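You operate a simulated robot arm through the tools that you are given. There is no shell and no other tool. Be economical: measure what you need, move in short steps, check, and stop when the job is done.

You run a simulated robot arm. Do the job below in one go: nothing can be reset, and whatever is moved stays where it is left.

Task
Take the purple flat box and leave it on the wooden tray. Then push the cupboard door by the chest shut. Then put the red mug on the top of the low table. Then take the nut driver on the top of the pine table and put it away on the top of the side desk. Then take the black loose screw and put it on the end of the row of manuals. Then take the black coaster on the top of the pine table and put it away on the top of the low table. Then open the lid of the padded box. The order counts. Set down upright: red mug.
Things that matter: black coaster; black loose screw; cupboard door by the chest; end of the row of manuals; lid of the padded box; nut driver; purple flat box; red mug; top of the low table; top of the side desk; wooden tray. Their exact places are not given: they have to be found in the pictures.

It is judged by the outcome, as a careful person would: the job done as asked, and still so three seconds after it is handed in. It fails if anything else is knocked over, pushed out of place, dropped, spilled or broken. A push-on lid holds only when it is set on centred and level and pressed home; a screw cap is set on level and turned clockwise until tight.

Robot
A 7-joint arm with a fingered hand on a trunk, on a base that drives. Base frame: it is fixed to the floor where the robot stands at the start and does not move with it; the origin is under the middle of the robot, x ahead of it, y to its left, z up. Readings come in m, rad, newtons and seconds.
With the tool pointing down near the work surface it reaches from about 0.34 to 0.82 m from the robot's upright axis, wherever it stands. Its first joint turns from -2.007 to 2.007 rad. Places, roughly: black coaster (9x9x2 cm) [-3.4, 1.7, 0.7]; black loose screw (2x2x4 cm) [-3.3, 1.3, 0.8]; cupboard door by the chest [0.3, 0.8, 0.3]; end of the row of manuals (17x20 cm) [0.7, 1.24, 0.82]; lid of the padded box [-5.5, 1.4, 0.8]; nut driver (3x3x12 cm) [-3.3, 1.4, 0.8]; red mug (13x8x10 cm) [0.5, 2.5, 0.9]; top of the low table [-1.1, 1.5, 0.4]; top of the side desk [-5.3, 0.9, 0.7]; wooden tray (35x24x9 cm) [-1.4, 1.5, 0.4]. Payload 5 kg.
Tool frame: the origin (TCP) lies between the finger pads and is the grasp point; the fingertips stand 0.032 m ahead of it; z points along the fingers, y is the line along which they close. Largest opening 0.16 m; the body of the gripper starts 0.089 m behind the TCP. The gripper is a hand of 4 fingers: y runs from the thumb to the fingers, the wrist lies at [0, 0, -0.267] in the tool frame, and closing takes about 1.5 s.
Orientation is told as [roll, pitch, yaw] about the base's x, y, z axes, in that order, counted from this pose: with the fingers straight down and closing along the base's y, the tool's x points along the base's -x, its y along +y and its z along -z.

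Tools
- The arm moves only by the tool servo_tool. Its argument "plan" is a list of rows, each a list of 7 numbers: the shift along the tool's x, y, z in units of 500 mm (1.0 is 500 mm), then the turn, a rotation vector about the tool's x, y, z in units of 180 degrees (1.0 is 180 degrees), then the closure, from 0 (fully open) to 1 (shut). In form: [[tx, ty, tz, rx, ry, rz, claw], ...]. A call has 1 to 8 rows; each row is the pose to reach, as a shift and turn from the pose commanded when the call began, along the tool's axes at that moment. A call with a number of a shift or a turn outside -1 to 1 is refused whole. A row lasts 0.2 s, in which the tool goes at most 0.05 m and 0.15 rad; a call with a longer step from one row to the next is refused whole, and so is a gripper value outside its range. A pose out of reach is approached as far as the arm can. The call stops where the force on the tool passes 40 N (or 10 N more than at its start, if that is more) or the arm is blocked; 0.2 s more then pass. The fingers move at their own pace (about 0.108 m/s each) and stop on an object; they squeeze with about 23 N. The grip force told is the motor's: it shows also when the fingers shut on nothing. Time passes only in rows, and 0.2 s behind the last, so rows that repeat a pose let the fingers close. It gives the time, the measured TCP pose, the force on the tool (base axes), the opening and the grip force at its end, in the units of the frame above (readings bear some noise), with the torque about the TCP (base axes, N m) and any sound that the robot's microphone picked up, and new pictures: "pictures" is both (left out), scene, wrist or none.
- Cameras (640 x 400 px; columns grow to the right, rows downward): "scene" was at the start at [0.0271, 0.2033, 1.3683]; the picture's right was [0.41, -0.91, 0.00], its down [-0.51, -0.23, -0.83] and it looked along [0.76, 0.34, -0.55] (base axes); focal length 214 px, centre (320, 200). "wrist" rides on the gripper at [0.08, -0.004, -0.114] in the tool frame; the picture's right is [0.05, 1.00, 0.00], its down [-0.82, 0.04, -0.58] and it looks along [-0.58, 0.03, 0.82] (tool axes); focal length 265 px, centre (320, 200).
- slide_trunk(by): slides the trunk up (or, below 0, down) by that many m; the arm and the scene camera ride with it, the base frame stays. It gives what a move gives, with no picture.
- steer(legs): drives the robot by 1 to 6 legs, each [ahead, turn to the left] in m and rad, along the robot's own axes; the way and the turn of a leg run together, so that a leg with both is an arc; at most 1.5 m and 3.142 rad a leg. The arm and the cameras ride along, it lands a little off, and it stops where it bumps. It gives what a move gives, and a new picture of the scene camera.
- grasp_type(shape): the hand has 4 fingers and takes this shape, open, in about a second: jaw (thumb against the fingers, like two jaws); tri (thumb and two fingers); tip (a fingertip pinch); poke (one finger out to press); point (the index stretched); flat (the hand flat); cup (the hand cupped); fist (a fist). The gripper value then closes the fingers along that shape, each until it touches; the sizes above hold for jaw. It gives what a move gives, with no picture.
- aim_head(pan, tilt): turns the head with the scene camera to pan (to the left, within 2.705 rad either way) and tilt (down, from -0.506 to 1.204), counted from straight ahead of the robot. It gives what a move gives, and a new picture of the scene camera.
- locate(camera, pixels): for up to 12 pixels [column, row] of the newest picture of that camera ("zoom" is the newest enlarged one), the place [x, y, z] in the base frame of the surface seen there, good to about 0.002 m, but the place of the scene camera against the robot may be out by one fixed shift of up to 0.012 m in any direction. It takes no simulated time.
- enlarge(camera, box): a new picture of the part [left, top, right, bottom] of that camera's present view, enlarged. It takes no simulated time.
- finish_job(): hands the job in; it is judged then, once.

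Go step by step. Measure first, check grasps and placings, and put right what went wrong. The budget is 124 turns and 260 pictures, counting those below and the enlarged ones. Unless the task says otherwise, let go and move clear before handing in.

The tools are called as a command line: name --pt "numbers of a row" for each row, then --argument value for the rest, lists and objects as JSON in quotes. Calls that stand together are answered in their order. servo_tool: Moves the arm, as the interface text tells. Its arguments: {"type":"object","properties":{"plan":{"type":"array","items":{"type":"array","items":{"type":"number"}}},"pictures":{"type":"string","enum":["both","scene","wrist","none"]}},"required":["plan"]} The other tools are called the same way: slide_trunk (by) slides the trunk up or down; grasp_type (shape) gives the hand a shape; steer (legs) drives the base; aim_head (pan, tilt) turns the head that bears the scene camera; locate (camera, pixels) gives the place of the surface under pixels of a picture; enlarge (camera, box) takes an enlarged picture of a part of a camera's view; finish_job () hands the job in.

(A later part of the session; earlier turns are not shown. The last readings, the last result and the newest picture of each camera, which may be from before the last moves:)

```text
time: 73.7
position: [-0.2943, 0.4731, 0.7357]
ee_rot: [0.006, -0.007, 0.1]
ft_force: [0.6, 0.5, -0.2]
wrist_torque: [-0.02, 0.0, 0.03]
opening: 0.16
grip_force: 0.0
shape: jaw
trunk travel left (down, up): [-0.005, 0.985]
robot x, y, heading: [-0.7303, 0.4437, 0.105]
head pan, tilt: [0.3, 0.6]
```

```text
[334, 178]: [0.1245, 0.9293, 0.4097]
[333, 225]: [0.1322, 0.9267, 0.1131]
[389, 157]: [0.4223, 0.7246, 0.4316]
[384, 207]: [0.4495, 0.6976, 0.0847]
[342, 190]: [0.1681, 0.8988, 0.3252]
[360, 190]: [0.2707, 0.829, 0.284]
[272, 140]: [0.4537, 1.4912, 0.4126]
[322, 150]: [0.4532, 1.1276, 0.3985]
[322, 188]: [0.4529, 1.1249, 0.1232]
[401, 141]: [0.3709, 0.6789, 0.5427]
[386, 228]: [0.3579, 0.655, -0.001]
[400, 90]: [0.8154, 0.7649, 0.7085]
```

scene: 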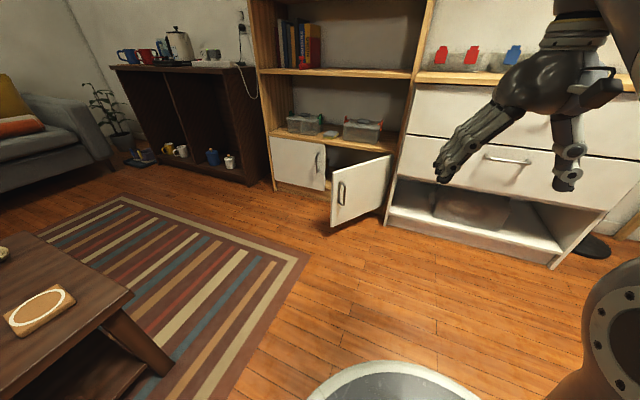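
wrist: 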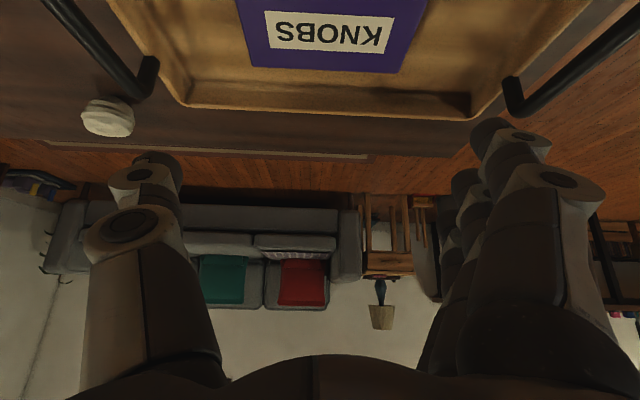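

Door: hinge ≈(0.45,0.71), free edge ≈(0.122,0.93), z 0.08–0.43, handle near the edge. I'll raise slightly, close the hand, and drive to (-0.15,0.6) facing the door.

slide_trunk --by 0.25

steer --legs '[[0, 0.165], [0.6, 0], [0, 0.38]]'

servo_tool --pt "0 0 0 0 0 0 1" --pt "0 0 0 0 0 0 1" --pt "0 0 0 0 0 0 1" --pt "0 0 0 0 0 0 1" --pt "0 0 0 0 0 0 1" --pt "0 0 0 0 0 0 1" --pt "0 0 0 0 0 0 1" --pictures "none"

aim_head --pan 0.2 --tilt 0.9

```text
time: 76.3
position: [-0.2935, 0.4735, 0.9854]
ee_rot: [0.005, -0.005, 0.102]
ft_force: [0.2, -0.3, -0.6]
wrist_torque: [0.02, -0.01, 0.0]
opening: 0.1598
grip_force: 0.0
shape: jaw
trunk travel left (down, up): [-0.255, 0.735]
robot x, y, heading: [-0.7326, 0.4476, 0.104]
head pan, tilt: [0.3, 0.6]
```

```text
time: 81.5
position: [0.2106, 0.855, 0.9854]
ee_rot: [0.005, -0.006, 0.642]
ft_force: [-0.1, -0.2, 0.7]
wrist_torque: [0.02, 0.0, -0.01]
opening: 0.1599
grip_force: 0.1
shape: jaw
trunk travel left (down, up): [-0.255, 0.735]
robot x, y, heading: [-0.1464, 0.605, 0.645]
head pan, tilt: [0.3, 0.6]
```

scene: 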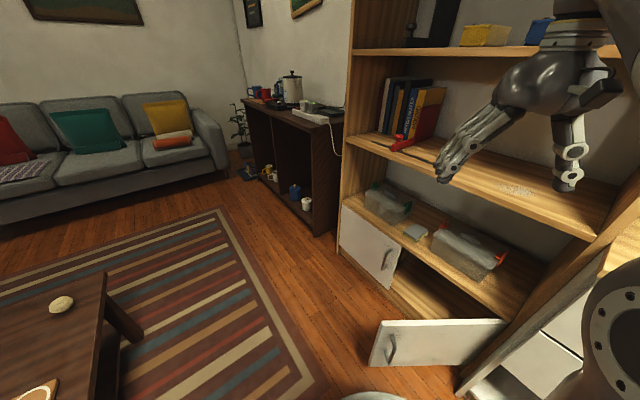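

```text
time: 83.1
position: [0.2115, 0.854, 0.9863]
ee_rot: [0.005, -0.005, 0.643]
ft_force: [-0.7, -1.2, 1.0]
wrist_torque: [0.03, -0.01, 0.02]
opening: 0.0
grip_force: 22.8
shape: jaw
trunk travel left (down, up): [-0.255, 0.735]
robot x, y, heading: [-0.148, 0.6092, 0.645]
head pan, tilt: [0.3, 0.6]
```

```text
time: 83.9
position: [0.2129, 0.8537, 0.9858]
ee_rot: [0.005, -0.006, 0.642]
ft_force: [-0.3, 1.0, -0.1]
wrist_torque: [0.05, 0.0, -0.01]
opening: 0.0001
grip_force: 22.8
shape: jaw
trunk travel left (down, up): [-0.255, 0.735]
robot x, y, heading: [-0.1485, 0.6031, 0.65]
head pan, tilt: [0.201, 0.901]
```

scene: 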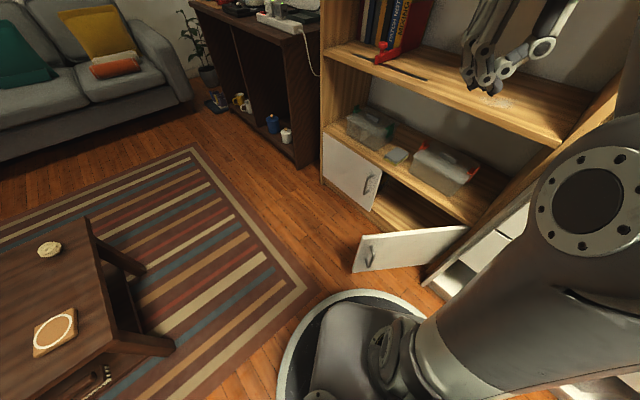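

I'm slightly too close; backing 0.2 m, lowering, and tilting the closed hand forward ~50° to push with the fingertips.

steer --legs '[[-0.2, 0]]'

slide_trunk --by -0.25

servo_tool --pt "-0.033 0 0.05 0 -0.035 0 1" --pt "-0.065 0 0.1 0 -0.07 0 1" --pt "-0.098 0 0.15 0 -0.105 0 1" --pt "-0.13 0 0.2 0 -0.14 0 1" --pt "-0.163 0 0.25 0 -0.175 0 1" --pt "-0.195 0 0.3 0 -0.21 0 1" --pt "-0.228 0 0.35 0 -0.245 0 1" --pt "-0.26 0 0.4 0 -0.278 0 1"

```text
time: 85.5
position: [0.052, 0.7341, 0.986]
ee_rot: [0.006, -0.006, 0.643]
ft_force: [-0.2, 0.0, 1.1]
wrist_torque: [0.0, 0.04, -0.01]
opening: 0.0001
grip_force: 23.3
shape: jaw
trunk travel left (down, up): [-0.255, 0.735]
robot x, y, heading: [-0.3113, 0.4858, 0.653]
head pan, tilt: [0.201, 0.901]
```

scene: 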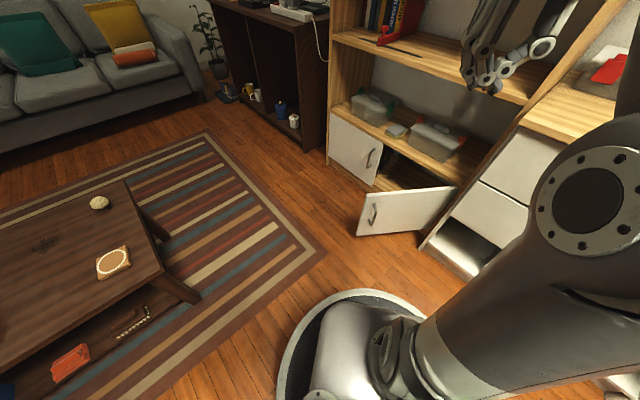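

```text
time: 88.1
position: [0.0508, 0.734, 0.7368]
ee_rot: [0.005, -0.006, 0.644]
ft_force: [1.3, 0.0, 0.4]
wrist_torque: [0.0, -0.03, 0.01]
opening: 0.0001
grip_force: 23.2
shape: jaw
trunk travel left (down, up): [-0.005, 0.985]
robot x, y, heading: [-0.3069, 0.4823, 0.655]
head pan, tilt: [0.201, 0.901]
```

```text
time: 90.1
position: [0.1667, 0.8258, 0.4918]
ee_rot: [0.014, -0.795, 0.64]
ft_force: [-0.1, 0.1, -0.6]
wrist_torque: [0.02, 0.01, 0.02]
opening: 0.0001
grip_force: 22.8
shape: jaw
out of reach, approached as far as the arm can: row 7, 8
trunk travel left (down, up): [-0.005, 0.985]
robot x, y, heading: [-0.3124, 0.4831, 0.651]
head pan, tilt: [0.201, 0.901]
stopped in row 8: the arm was blocked; the commanded pose is now the measured one
```

scene: 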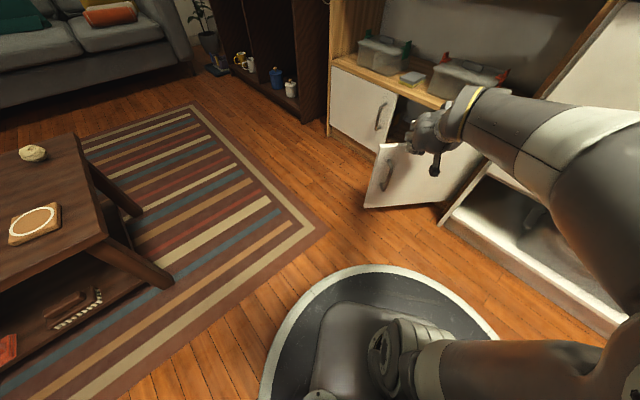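
wrist: 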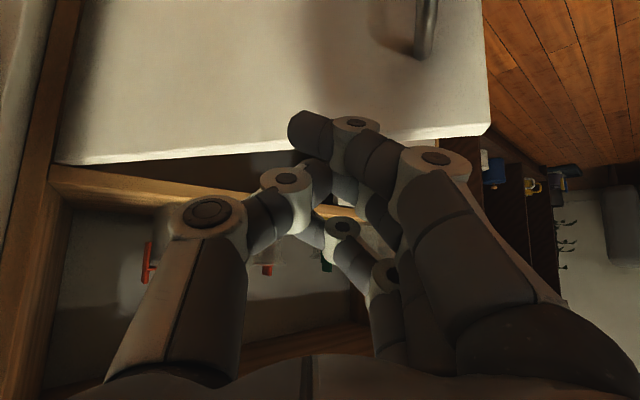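

The 50° tilt at this depth is out of reach. I'll lower with less tilt (about 30°), staying ~6 cm outside the door face.

servo_tool --pt "0.05 0 0.05 0 0.028 0 1" --pt "0.1 0 0.1 0 0.056 0 1" --pt "0.155 0 0.155 0 0.086 0 1" --pt "0.214 0 0.21 0 0.086 0 1" --pt "0.214 0 0.21 0 0.086 0 1"

locate --camera "scene" --pixels '[[385, 88], [400, 97], [450, 215], [385, 148], [380, 180]]'

```text
time: 91.3
position: [0.1668, 0.8273, 0.3447]
ee_rot: [0.011, -0.536, 0.642]
ft_force: [0.5, -0.1, -0.4]
wrist_torque: [0.01, 0.03, 0.01]
opening: 0.0
grip_force: 23.0
shape: jaw
trunk travel left (down, up): [-0.005, 0.985]
robot x, y, heading: [-0.3079, 0.4837, 0.649]
head pan, tilt: [0.201, 0.901]
```

scene: 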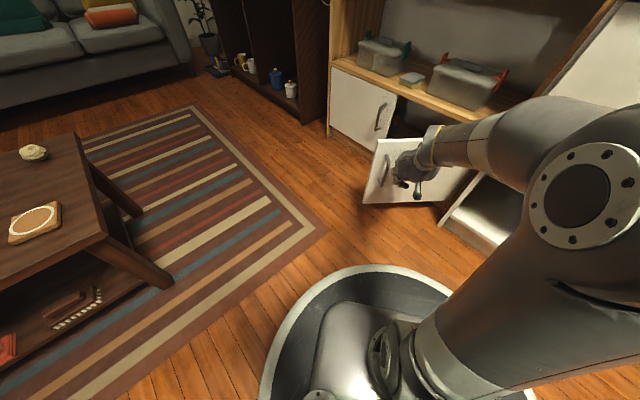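
wrist: 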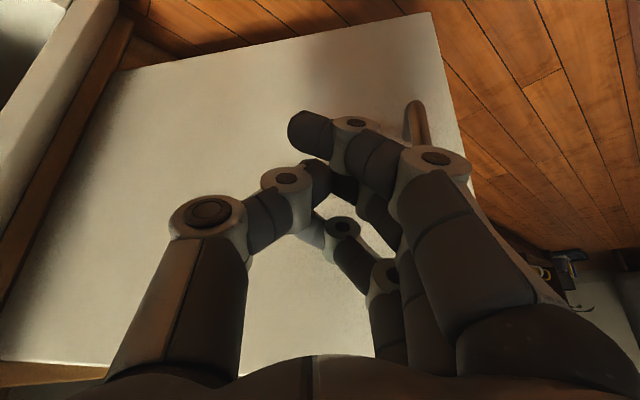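

```text
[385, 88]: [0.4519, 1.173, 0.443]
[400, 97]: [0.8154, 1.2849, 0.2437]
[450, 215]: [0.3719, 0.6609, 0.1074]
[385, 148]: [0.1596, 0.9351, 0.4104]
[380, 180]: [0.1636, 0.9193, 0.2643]
```

servo_tool --pt "-0.062 -0.017 0.037 0 0 0 1" --pt "-0.126 0.005 0.075 0 0 0 1" --pt "-0.191 0.028 0.113 0 0 0 1" --pt "-0.254 0.03 0.151 0 0 0 1" --pt "-0.318 0.031 0.189 0 0 0 1" --pt "-0.379 0.015 0.226 0 0 0 1" --pt "-0.44 -0.002 0.262 0 0 0 1"

```text
time: 92.9
position: [0.3724, 0.9791, 0.3455]
ee_rot: [0.01, -0.537, 0.641]
ft_force: [0.8, -0.2, 1.6]
wrist_torque: [-0.02, 0.01, -0.02]
opening: 0.0
grip_force: 22.7
shape: jaw
trunk travel left (down, up): [-0.005, 0.985]
robot x, y, heading: [-0.3085, 0.4823, 0.652]
head pan, tilt: [0.201, 0.901]
```

scene: 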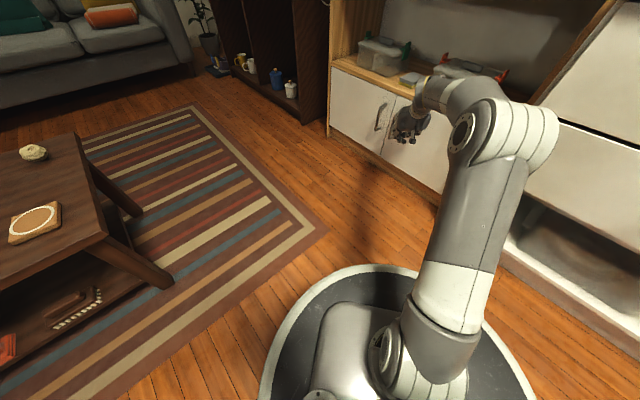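
wrist: 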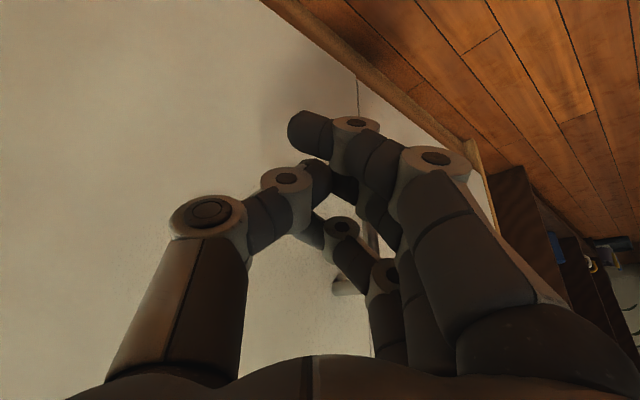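

The door is nearly flush; pushing along +x till it seats.

servo_tool --pt "-0.02 -0.018 0.012 0 0 0 1" --pt "-0.041 -0.036 0.024 0 0 0 1" --pt "-0.061 -0.054 0.037 0 0 0 1" --pt "-0.082 -0.072 0.049 0 0 0 1" --pt "-0.1 -0.09 0.06 0 0 0 1"

```text
time: 93.7
position: [0.4046, 0.9838, 0.3418]
ee_rot: [0.023, -0.52, 0.64]
ft_force: [-7.3, -1.4, 1.8]
wrist_torque: [0.01, -0.01, 0.13]
opening: 0.0001
grip_force: 23.0
shape: jaw
trunk travel left (down, up): [-0.005, 0.985]
robot x, y, heading: [-0.311, 0.4832, 0.655]
head pan, tilt: [0.201, 0.901]
stopped in row 4: the force on the tool passed its limit at 49 N (the readings are from after the stop); the commanded pose is now the measured one
```

scene: 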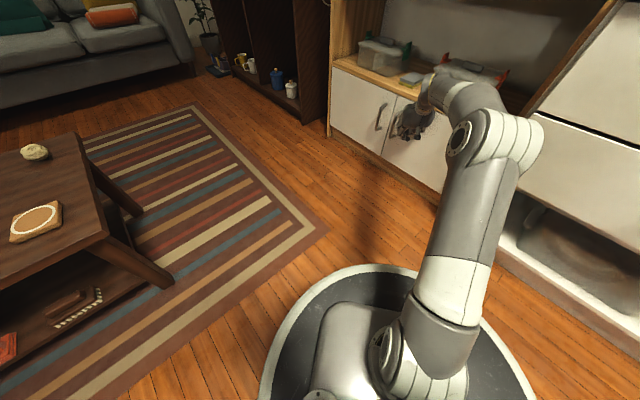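
wrist: 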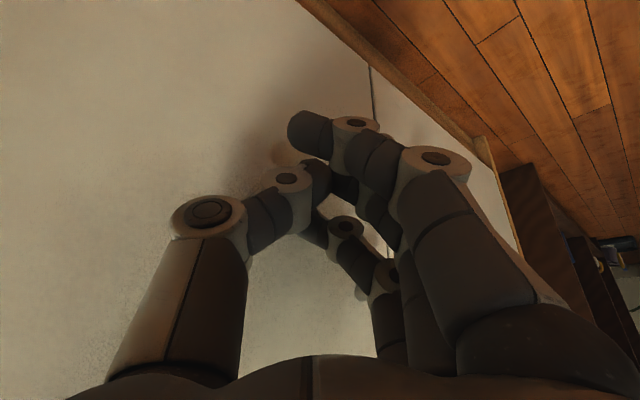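

servo_tool --pt "0.072 0 -0.042 0 0 0 1" --pt "0.144 0 -0.083 0 0 0 1" --pt "0.217 0 -0.125 0 0 0 1" --pt "0.289 0 -0.166 0 0 0 1" --pt "0.362 0 -0.207 0 0 0 1" --pt "0.434 0 -0.249 0 0 0 1" --pt "0.384 0 -0.33 0 0 0 1" --pt "0.334 0 -0.41 0 0.04 0 1"

```text
time: 95.5
position: [0.2094, 0.8319, 0.4355]
ee_rot: [0.02, -0.397, 0.645]
ft_force: [0.3, -0.2, 0.2]
wrist_torque: [0.02, -0.03, 0.03]
opening: 0.0
grip_force: 23.2
shape: jaw
trunk travel left (down, up): [-0.005, 0.985]
robot x, y, heading: [-0.3109, 0.4859, 0.647]
head pan, tilt: [0.201, 0.901]
```

scene: 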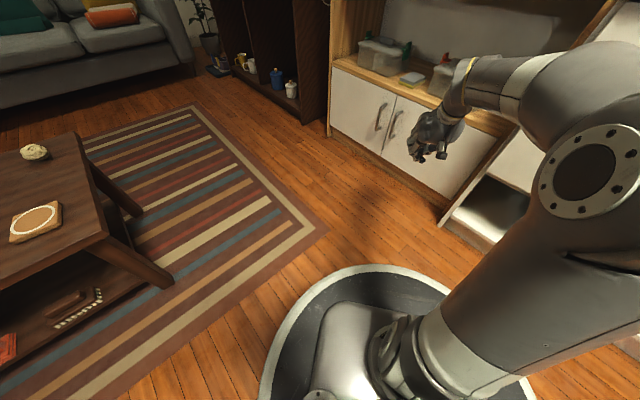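
wrist: 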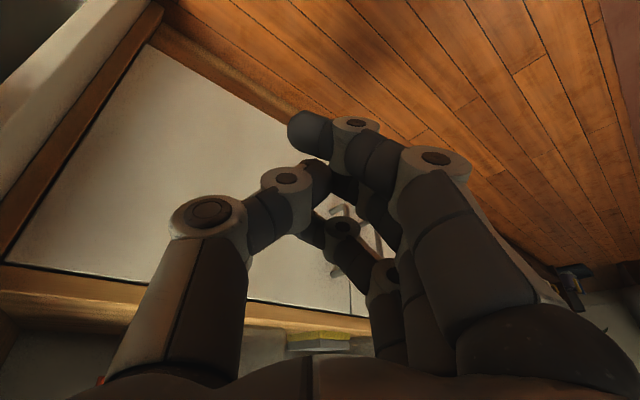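

locate --camera "scene" --pixels '[[388, 118], [385, 150], [403, 120], [400, 160], [350, 100], [440, 180]]'

servo_tool --pt "0 0 -0.1 0 0.03 0 0" --pt "0 0 -0.2 0 0.06 0 0" --pt "0 0 -0.3 0 0.09 0 0" --pt "0 0 -0.4 0 0.126 0 0" --pt "0 0 -0.5 0 0.126 0 0" --pt "0 0 -0.5 0 0.126 0 0" --pictures "none"

slide_trunk --by 0.4

aim_head --pan 0.7 --tilt 0.45

```text
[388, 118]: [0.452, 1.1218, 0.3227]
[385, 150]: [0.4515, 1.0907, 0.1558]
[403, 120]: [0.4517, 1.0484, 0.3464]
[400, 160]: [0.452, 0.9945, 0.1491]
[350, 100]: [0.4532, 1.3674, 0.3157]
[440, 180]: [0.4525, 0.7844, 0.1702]
```

```text
time: 96.9
position: [0.1349, 0.7683, 0.6675]
ee_rot: [0.018, -0.002, 0.65]
ft_force: [0.3, 0.4, 0.3]
wrist_torque: [-0.03, 0.01, 0.0]
opening: 0.16
grip_force: 0.0
shape: jaw
trunk travel left (down, up): [-0.005, 0.985]
robot x, y, heading: [-0.309, 0.4859, 0.653]
head pan, tilt: [0.201, 0.901]
```

```text
time: 100.8
position: [0.1339, 0.7678, 1.0669]
ee_rot: [0.018, -0.002, 0.651]
ft_force: [-0.3, 0.0, 0.2]
wrist_torque: [0.03, 0.0, 0.05]
opening: 0.1602
grip_force: 0.1
shape: jaw
trunk travel left (down, up): [-0.405, 0.585]
robot x, y, heading: [-0.3046, 0.4849, 0.643]
head pan, tilt: [0.201, 0.901]
```

```text
time: 101.7
position: [0.136, 0.768, 1.067]
ee_rot: [0.018, -0.002, 0.65]
ft_force: [-0.6, 0.8, 0.0]
wrist_torque: [-0.01, -0.03, -0.01]
opening: 0.1601
grip_force: 0.1
shape: jaw
trunk travel left (down, up): [-0.405, 0.585]
robot x, y, heading: [-0.3093, 0.4854, 0.652]
head pan, tilt: [0.7, 0.45]
```

scene: 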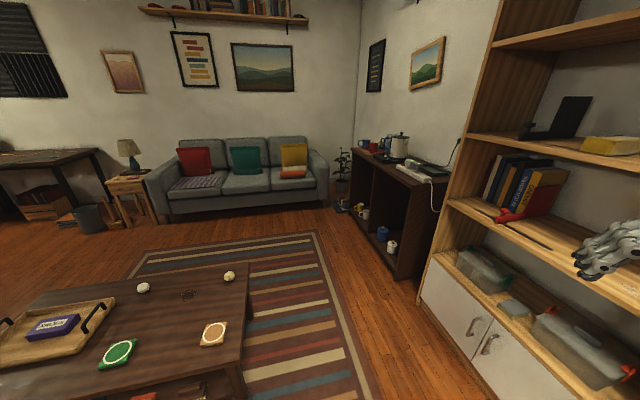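

Door is flush (x=0.452, same as its twin). Next, the red mug on the sideboard: raise further and drive around the low table.

slide_trunk --by 0.25

steer --legs '[[0, 0.413], [0.475, 0], [0, 0.506], [1.35, 0], [0, -1.25]]'

aim_head --pan 0.0 --tilt 0.7

```text
time: 104.3
position: [0.1353, 0.7684, 1.3167]
ee_rot: [0.017, -0.002, 0.653]
ft_force: [0.3, -0.4, 0.5]
wrist_torque: [0.01, 0.01, 0.03]
opening: 0.1599
grip_force: 0.1
shape: jaw
trunk travel left (down, up): [-0.655, 0.335]
robot x, y, heading: [-0.3112, 0.483, 0.651]
head pan, tilt: [0.7, 0.45]
```

```text
time: 119.3
position: [0.4299, 2.3886, 1.3159]
ee_rot: [0.019, -0.001, 0.324]
ft_force: [0.0, 0.1, 0.6]
wrist_torque: [0.02, -0.02, 0.0]
opening: 0.16
grip_force: 0.2
shape: jaw
trunk travel left (down, up): [-0.655, 0.335]
robot x, y, heading: [-0.0818, 2.2615, 0.324]
head pan, tilt: [0.7, 0.45]
```

scene: 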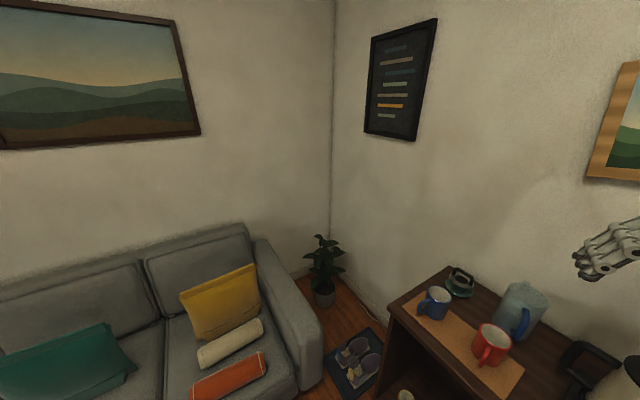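

```text
time: 120.3
position: [0.4287, 2.3875, 1.3168]
ee_rot: [0.016, -0.001, 0.322]
ft_force: [-0.3, -0.6, -0.1]
wrist_torque: [0.0, -0.03, -0.02]
opening: 0.16
grip_force: 0.2
shape: jaw
trunk travel left (down, up): [-0.655, 0.335]
robot x, y, heading: [-0.0849, 2.2623, 0.322]
head pan, tilt: [0.0, 0.7]
```

scene: 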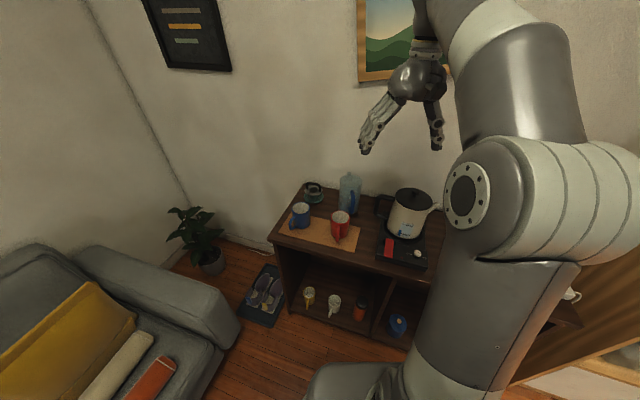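

enlarge --camera "scene" --box '[260, 160, 460, 285]'

locate --camera "scene" --pixels '[[341, 212], [332, 217], [349, 217], [340, 226], [339, 238], [350, 190], [301, 212], [330, 240], [300, 235], [405, 220], [341, 219]]'

```text
3.20 times, centred on (360, 222) of scene
```

zoom: 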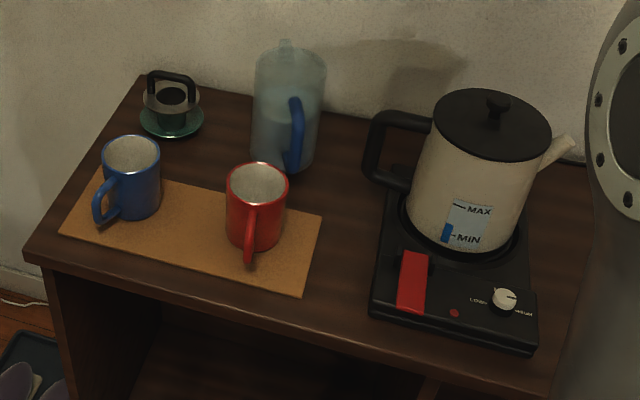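

```text
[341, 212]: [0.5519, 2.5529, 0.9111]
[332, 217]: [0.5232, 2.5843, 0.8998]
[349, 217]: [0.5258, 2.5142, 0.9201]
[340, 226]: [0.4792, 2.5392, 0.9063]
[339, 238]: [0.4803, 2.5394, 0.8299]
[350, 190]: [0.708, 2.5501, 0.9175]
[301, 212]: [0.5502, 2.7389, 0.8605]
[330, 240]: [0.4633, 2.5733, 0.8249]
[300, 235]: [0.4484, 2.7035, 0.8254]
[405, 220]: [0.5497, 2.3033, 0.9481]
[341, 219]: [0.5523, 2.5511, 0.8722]
```

The red mug is at ≈(0.52,2.548), top z 0.92, base 0.828, handle toward the robot. I'll move above it with the hand partly closed, then lower.

locate --camera "zoom" --pixels '[[230, 190], [287, 190], [257, 165], [257, 203], [250, 215], [248, 250], [372, 150], [290, 150], [380, 110], [257, 240]]'

servo_tool --pt "-0.055 0.05 0 0 0 0 0.25" --pt "-0.11 0.1 0 0 0 0 0.25" --pt "-0.165 0.15 0 0 0 0 0.25" --pt "-0.22 0.2 0 0 0 0 0.25" --pt "-0.275 0.247 0 0 0 0 0.25" --pt "-0.275 0.247 0 0 0 0 0.25" --pictures "wrist"

slide_trunk --by -0.2

servo_tool --pt "0 0 0 0 0 0 0.25"

```text
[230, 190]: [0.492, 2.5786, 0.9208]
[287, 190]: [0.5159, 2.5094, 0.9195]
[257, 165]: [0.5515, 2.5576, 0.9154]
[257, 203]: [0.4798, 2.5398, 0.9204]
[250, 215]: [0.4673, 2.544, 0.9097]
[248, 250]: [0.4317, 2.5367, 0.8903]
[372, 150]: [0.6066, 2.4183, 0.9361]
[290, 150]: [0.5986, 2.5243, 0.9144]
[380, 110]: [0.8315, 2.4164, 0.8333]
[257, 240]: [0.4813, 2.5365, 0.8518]
```

```text
time: 121.7
position: [0.5, 2.5313, 1.2949]
ee_rot: [0.017, -0.006, 0.327]
ft_force: [0.4, -1.0, 0.7]
wrist_torque: [-0.01, 0.0, 0.0]
opening: 0.1203
grip_force: 0.1
shape: jaw
out of reach, approached as far as the arm can: row 4, 5, 6
trunk travel left (down, up): [-0.655, 0.335]
robot x, y, heading: [-0.0862, 2.26, 0.32]
head pan, tilt: [0.0, 0.7]
```

wrist: 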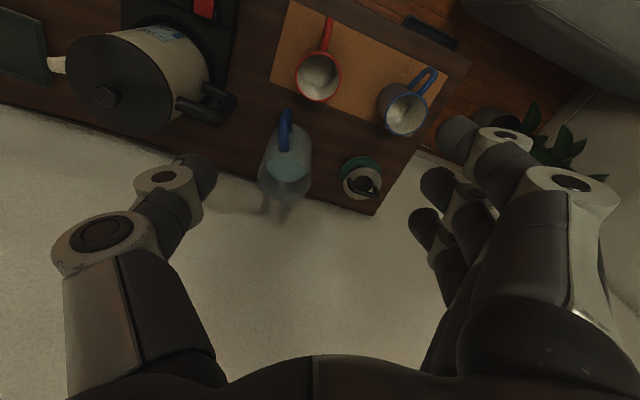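

```text
time: 123.9
position: [0.5007, 2.5296, 1.0957]
ee_rot: [0.017, -0.005, 0.323]
ft_force: [0.0, 0.4, 0.0]
wrist_torque: [0.0, 0.0, 0.0]
opening: 0.1205
grip_force: 0.0
shape: jaw
trunk travel left (down, up): [-0.455, 0.535]
robot x, y, heading: [-0.0846, 2.2589, 0.324]
head pan, tilt: [0.0, 0.7]
```

```text
time: 124.3
position: [0.5012, 2.5308, 1.095]
ee_rot: [0.017, -0.006, 0.323]
ft_force: [1.0, 0.1, -0.1]
wrist_torque: [-0.02, 0.01, -0.02]
opening: 0.1202
grip_force: 0.0
shape: jaw
trunk travel left (down, up): [-0.455, 0.535]
robot x, y, heading: [-0.0831, 2.2631, 0.322]
head pan, tilt: [0.0, 0.7]
```

scene: 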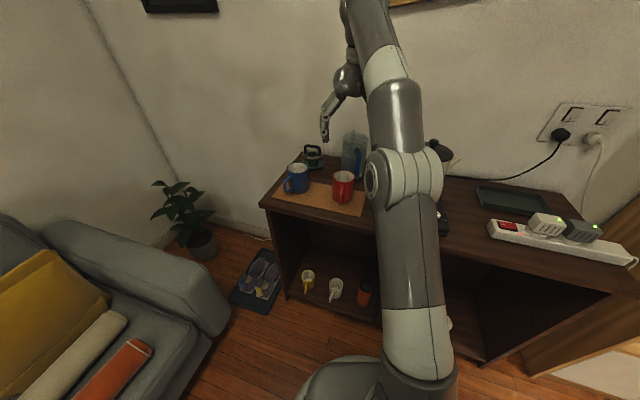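
wrist: 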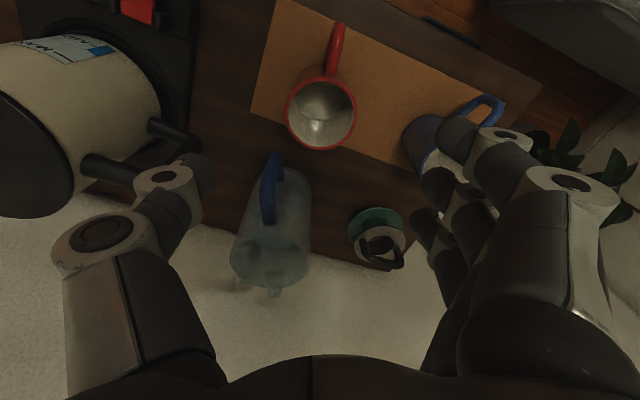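

locate --camera "wrist" --pixels '[[288, 112], [354, 118], [318, 149], [325, 80], [333, 50], [320, 120], [270, 160], [405, 145]]'

```text
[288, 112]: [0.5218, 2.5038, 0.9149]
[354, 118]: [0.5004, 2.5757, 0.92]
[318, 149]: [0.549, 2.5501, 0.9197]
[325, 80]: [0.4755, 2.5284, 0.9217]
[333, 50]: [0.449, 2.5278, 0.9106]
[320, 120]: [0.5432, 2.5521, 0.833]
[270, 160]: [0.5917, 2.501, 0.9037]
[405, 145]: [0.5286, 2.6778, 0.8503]
```

locate --camera "scene" --pixels '[[375, 182], [430, 175], [420, 120], [405, 60], [440, 150], [395, 20], [420, 280]]'

```text
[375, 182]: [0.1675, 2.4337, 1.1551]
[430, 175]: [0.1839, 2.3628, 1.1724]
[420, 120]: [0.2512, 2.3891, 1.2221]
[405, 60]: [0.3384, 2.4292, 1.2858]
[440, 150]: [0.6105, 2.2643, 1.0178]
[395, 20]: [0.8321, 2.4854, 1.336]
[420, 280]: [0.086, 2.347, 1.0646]
```

Elbow stays in front of the sideboard; safe to lower. Centre on the mug (0.512, 2.540), lower, and check.

servo_tool --pt "-0.027 0.01 0 0 0 0 0.33" --pt "-0.027 0.01 0 0 0 0 0.33" --pictures "none"

slide_trunk --by -0.14

servo_tool --pt "0 0 0 0 0 0 0.33"

```text
time: 124.9
position: [0.5058, 2.535, 1.0884]
ee_rot: [0.018, -0.005, 0.324]
ft_force: [0.2, 0.4, 0.1]
wrist_torque: [-0.04, 0.02, 0.0]
opening: 0.1078
grip_force: 0.0
shape: jaw
out of reach, approached as far as the arm can: row 1, 2
trunk travel left (down, up): [-0.455, 0.535]
robot x, y, heading: [-0.0882, 2.2602, 0.324]
head pan, tilt: [0.0, 0.7]
```

```text
time: 126.6
position: [0.5055, 2.5356, 0.9473]
ee_rot: [0.018, -0.005, 0.324]
ft_force: [-0.6, -0.4, 0.5]
wrist_torque: [0.0, -0.01, 0.01]
opening: 0.108
grip_force: 0.0
shape: jaw
trunk travel left (down, up): [-0.315, 0.675]
robot x, y, heading: [-0.085, 2.2633, 0.328]
head pan, tilt: [0.0, 0.7]
```

```text
time: 127.0
position: [0.505, 2.5347, 0.9473]
ee_rot: [0.017, -0.006, 0.323]
ft_force: [0.2, -0.3, 0.2]
wrist_torque: [0.0, 0.01, 0.01]
opening: 0.1077
grip_force: 0.2
shape: jaw
trunk travel left (down, up): [-0.315, 0.675]
robot x, y, heading: [-0.0853, 2.2627, 0.321]
head pan, tilt: [0.0, 0.7]
```

scene: 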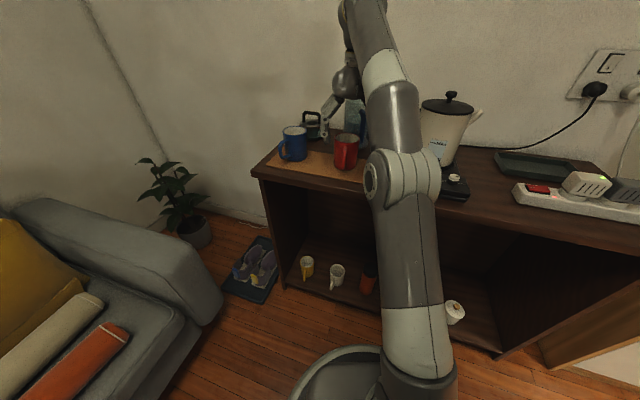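
wrist: 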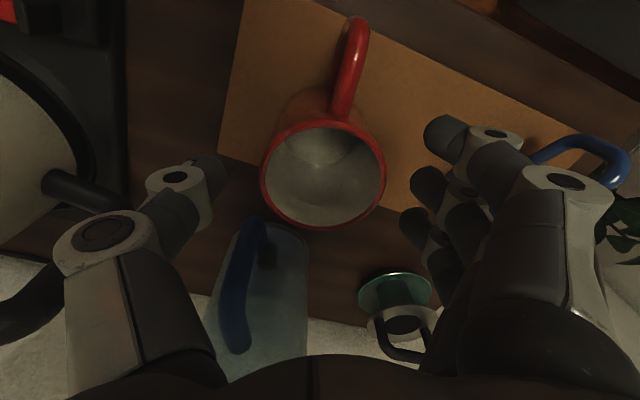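

servo_tool --pt "-0.009 0.003 0.06 0 0 0 0.33" --pt "-0.018 0.006 0.12 0 0 0 0.33" --pt "-0.018 0.006 0.12 0 0 0 0.33"

```text
time: 127.8
position: [0.5131, 2.5418, 0.8884]
ee_rot: [0.019, -0.006, 0.323]
ft_force: [0.6, -0.3, 0.2]
wrist_torque: [-0.01, 0.01, -0.02]
opening: 0.1075
grip_force: 0.1
shape: jaw
trunk travel left (down, up): [-0.315, 0.675]
robot x, y, heading: [-0.0829, 2.2628, 0.325]
head pan, tilt: [0.0, 0.7]
```

scene: 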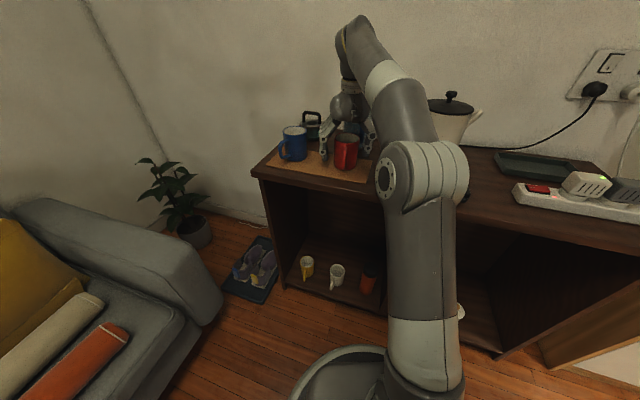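
wrist: 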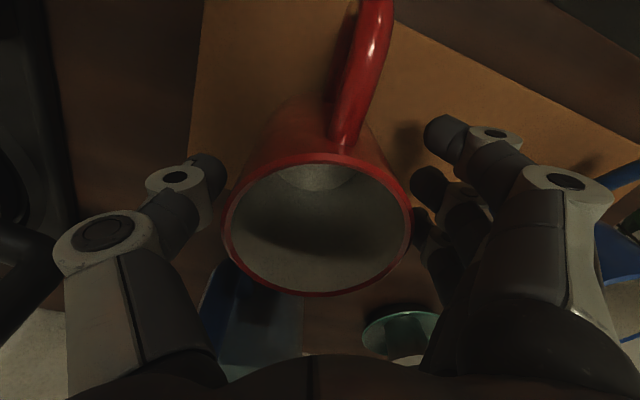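

Mug sits between thumb and fingers, handle toward the robot. Closing and then lifting a little.

servo_tool --pt "0 0 0 0 0 0 1" --pt "0 0 0 0 0 0 1" --pt "0 0 0 0 0 0 1" --pt "0 0 0 0 0 0 1" --pt "0 0 0 0 0 0 1" --pt "0 0 -0.04 0 0 0 1" --pt "0 0 -0.1 0 0 0 1" --pt "0 0 -0.1 0 0 0 1"

```text
time: 129.6
position: [0.513, 2.5408, 0.9379]
ee_rot: [0.018, -0.003, 0.323]
ft_force: [0.3, -0.1, -2.1]
wrist_torque: [0.0, -0.02, -0.03]
opening: 0.0612
grip_force: 22.9
shape: jaw
trunk travel left (down, up): [-0.315, 0.675]
robot x, y, heading: [-0.0831, 2.2662, 0.318]
head pan, tilt: [0.0, 0.7]
```

scene: 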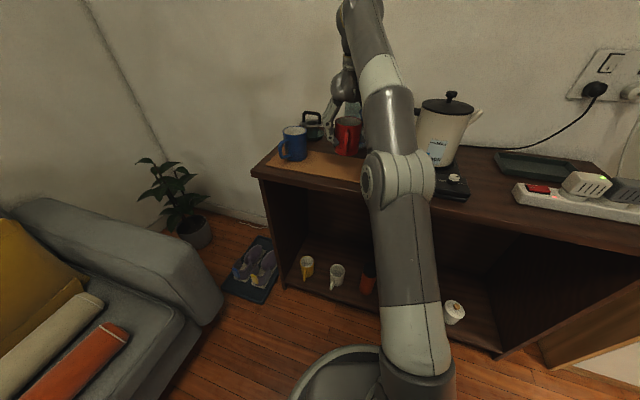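
wrist: 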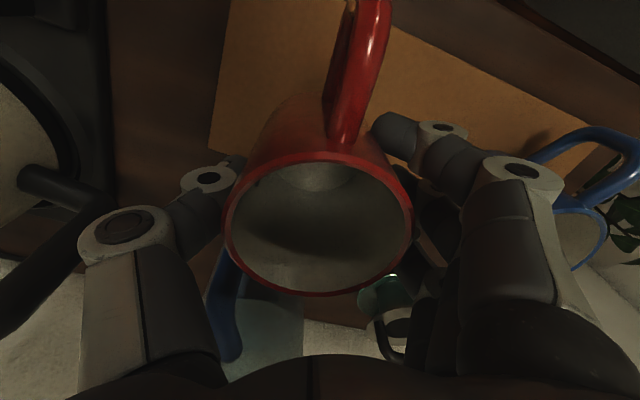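

slide_trunk --by 0.35

servo_tool --pt "0.08 -0.04 0 0 0 0 1" --pt "0.16 -0.08 0 0 0 0 1" --pt "0.24 -0.12 0 0 0 0 1" --pt "0.32 -0.16 0 0 0 0 1" --pt "0.4 -0.2 0 0 0 0 1" --pt "0.4 -0.2 0 0 0 0 1" --pictures "wrist"

steer --legs '[[0, -1.94], [0.78, 0], [0, -1.52]]'

aim_head --pan 0.1 --tilt 0.9

```text
time: 133.0
position: [0.5129, 2.54, 1.288]
ee_rot: [0.02, -0.005, 0.322]
ft_force: [-0.2, 0.9, -2.5]
wrist_torque: [0.03, -0.01, -0.03]
opening: 0.0613
grip_force: 22.8
shape: jaw
trunk travel left (down, up): [-0.665, 0.325]
robot x, y, heading: [-0.0844, 2.2599, 0.332]
head pan, tilt: [0.0, 0.7]
```

```text
time: 134.4
position: [0.3552, 2.3826, 1.2848]
ee_rot: [0.018, -0.006, 0.325]
ft_force: [0.9, 1.0, -3.3]
wrist_torque: [-0.02, -0.02, 0.03]
opening: 0.061
grip_force: 22.7
shape: jaw
trunk travel left (down, up): [-0.665, 0.325]
robot x, y, heading: [-0.0837, 2.2644, 0.322]
head pan, tilt: [0.0, 0.7]
```

wrist: 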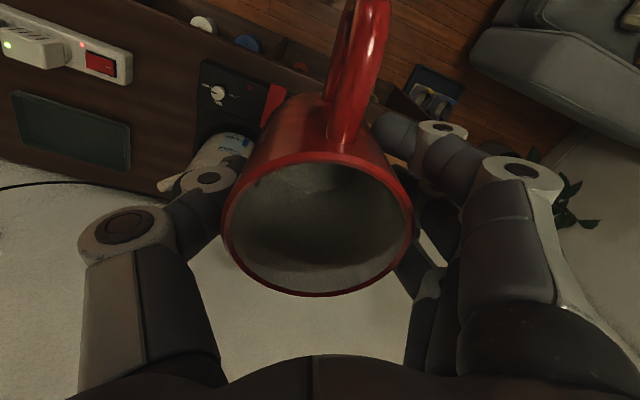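

```text
time: 146.9
position: [-0.5804, 1.5154, 1.2862]
ee_rot: [0.018, -0.004, -3.139]
ft_force: [-0.9, 0.4, -3.1]
wrist_torque: [-0.02, 0.0, 0.0]
opening: 0.0611
grip_force: 22.9
shape: jaw
trunk travel left (down, up): [-0.665, 0.325]
robot x, y, heading: [-0.127, 1.488, -3.138]
head pan, tilt: [0.0, 0.7]
```

scene: 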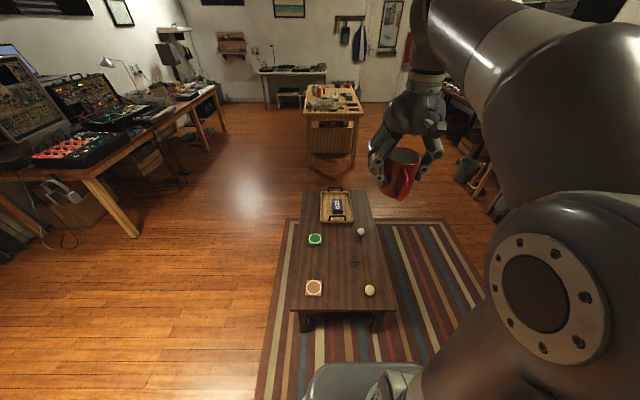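

```text
time: 147.7
position: [-0.5796, 1.5153, 1.2852]
ee_rot: [0.019, -0.006, -3.138]
ft_force: [-0.2, -0.3, -2.6]
wrist_torque: [0.01, 0.0, 0.01]
opening: 0.0609
grip_force: 22.8
shape: jaw
trunk travel left (down, up): [-0.665, 0.325]
robot x, y, heading: [-0.1229, 1.4964, -3.138]
head pan, tilt: [0.099, 0.901]
```

scene: 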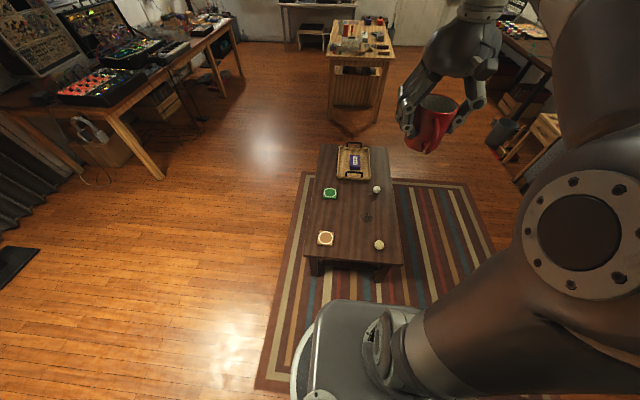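

locate --camera "scene" --pixels '[[330, 193], [325, 238], [376, 190], [379, 244], [367, 217], [350, 215], [305, 258], [400, 262], [345, 240], [330, 215]]'

enlarge --camera "scene" --box '[290, 130, 430, 280]'

enlarge --camera "scene" --box '[400, 60, 500, 160]'

```text
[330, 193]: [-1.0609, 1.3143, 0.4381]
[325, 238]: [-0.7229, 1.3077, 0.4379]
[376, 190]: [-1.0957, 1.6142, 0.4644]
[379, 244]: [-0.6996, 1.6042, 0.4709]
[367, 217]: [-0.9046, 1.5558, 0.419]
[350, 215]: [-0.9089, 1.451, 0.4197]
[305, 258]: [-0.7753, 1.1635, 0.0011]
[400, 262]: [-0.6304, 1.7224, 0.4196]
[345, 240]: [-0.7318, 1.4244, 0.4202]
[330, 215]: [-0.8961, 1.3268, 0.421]
```

```text
2.67 times, centred on (360, 205) of scene
```

zoom: 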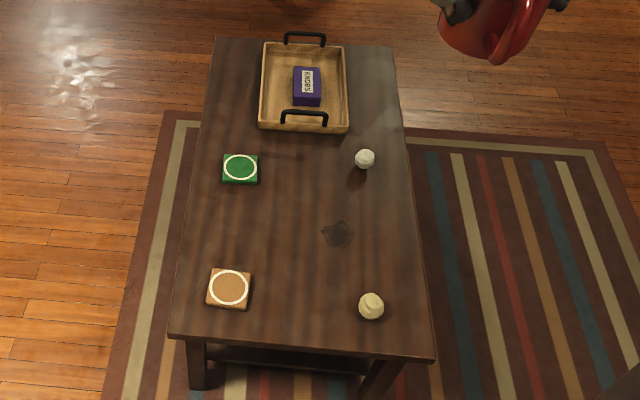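

```text
4.00 times, centred on (450, 110) of scene
```

zoom: 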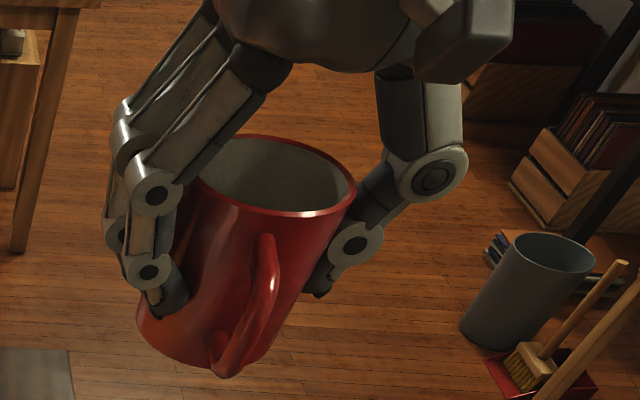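

Free spot at about (-0.82, 1.44) between the tan coaster and the ball. Moving above it and lowering the trunk.

servo_tool --pt "-0.08 0.025 0 0 0 0 1" --pt "-0.16 0.05 0 0 0 0 1" --pt "-0.24 0.075 0 0 0 0 1" --pt "-0.32 0.1 0 0 0 0 1" --pt "-0.4 0.125 0 0 0 0 1" --pt "-0.48 0.15 0 0 0 0 1" --pictures "none"

slide_trunk --by -0.35

slide_trunk --by -0.31

servo_tool --pt "0 0 0 0 0 0 1"

```text
time: 149.1
position: [-0.7953, 1.4446, 1.2793]
ee_rot: [0.019, -0.009, -3.139]
ft_force: [0.5, -0.1, -1.5]
wrist_torque: [0.0, 0.09, 0.03]
opening: 0.0609
grip_force: 22.9
shape: jaw
out of reach, approached as far as the arm can: row 6
trunk travel left (down, up): [-0.665, 0.325]
robot x, y, heading: [-0.127, 1.4906, -3.137]
head pan, tilt: [0.099, 0.901]
```

```text
time: 152.5
position: [-0.7979, 1.4467, 0.9274]
ee_rot: [0.019, -0.011, -3.139]
ft_force: [-0.4, 0.5, -2.3]
wrist_torque: [0.0, 0.02, 0.02]
opening: 0.0606
grip_force: 22.8
shape: jaw
trunk travel left (down, up): [-0.315, 0.675]
robot x, y, heading: [-0.1259, 1.4922, -3.141]
head pan, tilt: [0.099, 0.901]
```

```text
time: 155.6
position: [-0.7981, 1.4466, 0.6167]
ee_rot: [0.018, -0.008, -3.139]
ft_force: [-0.6, -0.4, -2.4]
wrist_torque: [0.03, 0.04, -0.03]
opening: 0.0605
grip_force: 23.2
shape: jaw
trunk travel left (down, up): [-0.005, 0.985]
robot x, y, heading: [-0.1213, 1.4918, -3.141]
head pan, tilt: [0.099, 0.901]
```

```text
time: 156.0
position: [-0.7977, 1.4464, 0.6178]
ee_rot: [0.02, -0.007, -3.139]
ft_force: [0.4, 0.1, -2.6]
wrist_torque: [0.02, 0.04, -0.02]
opening: 0.0608
grip_force: 23.6
shape: jaw
trunk travel left (down, up): [-0.005, 0.985]
robot x, y, heading: [-0.1237, 1.4945, -3.141]
head pan, tilt: [0.099, 0.901]
```

scene: 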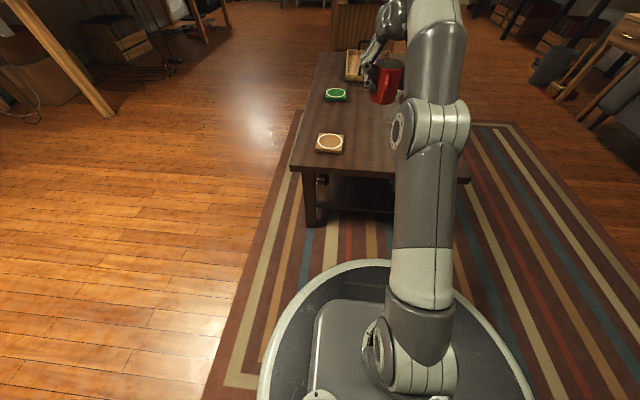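
wrist: 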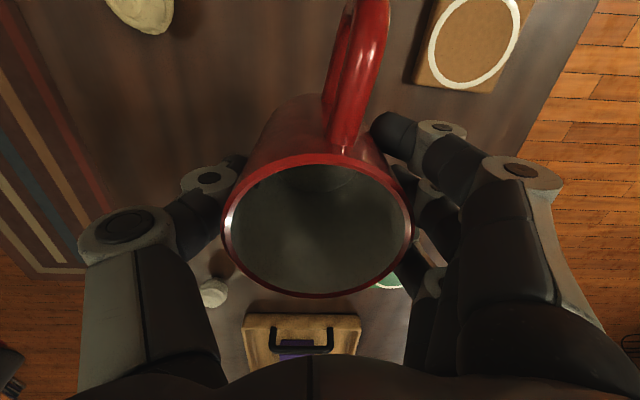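

servo_tool --pt "0 0 0.07 0 0 0 1" --pt "0 0 0.14 0 0 0 1" --pt "0 0 0.2 0 0 0 1" --pt "0 0 0.24 0 0 0 1" --pt "0 0 0.255 0 0 0 1" --pt "0 0 0.265 0 0 0 1" --pt "0 0 0.272 0 0 0 1" --pt "0 0 0.272 0 0 0 1"

```text
time: 157.8
position: [-0.799, 1.4436, 0.4818]
ee_rot: [0.018, -0.01, -3.139]
ft_force: [-3.1, 1.1, 3.3]
wrist_torque: [0.0, -0.03, -0.01]
opening: 0.0605
grip_force: 23.2
shape: jaw
trunk travel left (down, up): [-0.005, 0.985]
robot x, y, heading: [-0.1244, 1.491, -3.14]
head pan, tilt: [0.099, 0.901]
```

scene: 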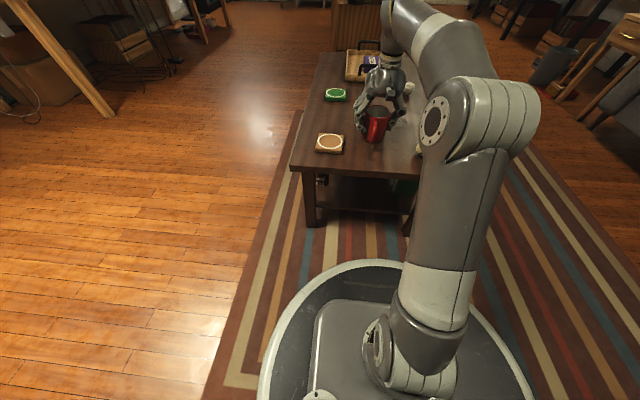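
wrist: 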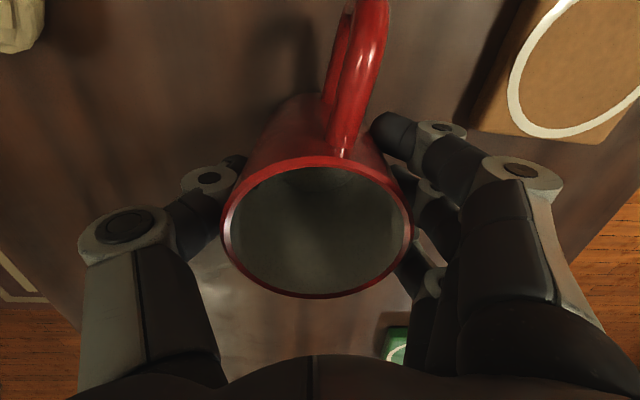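

Light contact (z force flipped to +3). Releasing partly and rising.

servo_tool --pt "0 0 0.003 0 0 0 0.6" --pt "0 0 0.003 0 0 0 0.4" --pt "0 0 0.003 0 0 0 0.33" --pt "0 0 0.003 0 0 0 0.33" --pt "0 0 -0.04 0 0 0 0.33" --pt "0 0 -0.12 0 0 0 0.33" --pt "0 0 -0.21 0 0 0 0.33" --pt "0 0 -0.3 0 0 0 0.33"

```text
time: 159.6
position: [-0.7911, 1.4479, 0.6265]
ee_rot: [0.017, -0.011, -3.136]
ft_force: [0.9, -0.2, 0.3]
wrist_torque: [0.0, 0.01, 0.0]
opening: 0.1069
grip_force: 0.1
shape: jaw
out of reach, approached as far as the arm can: row 8
trunk travel left (down, up): [-0.005, 0.985]
robot x, y, heading: [-0.123, 1.4901, -3.145]
head pan, tilt: [0.099, 0.901]
```

scene: 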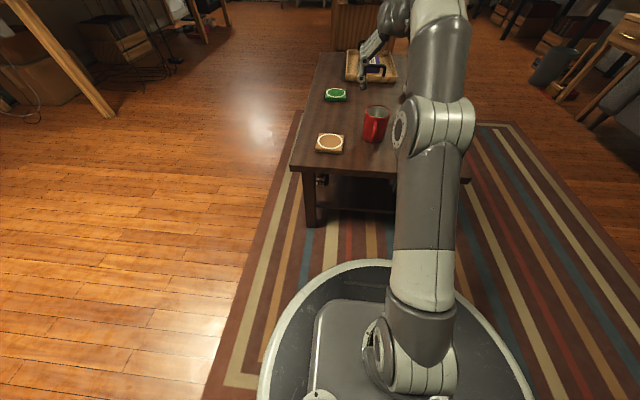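
wrist: 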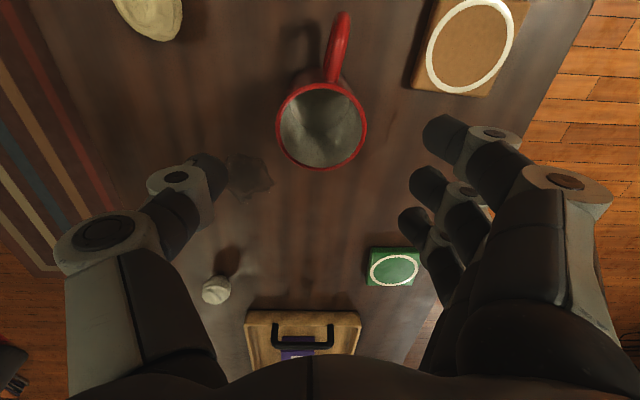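

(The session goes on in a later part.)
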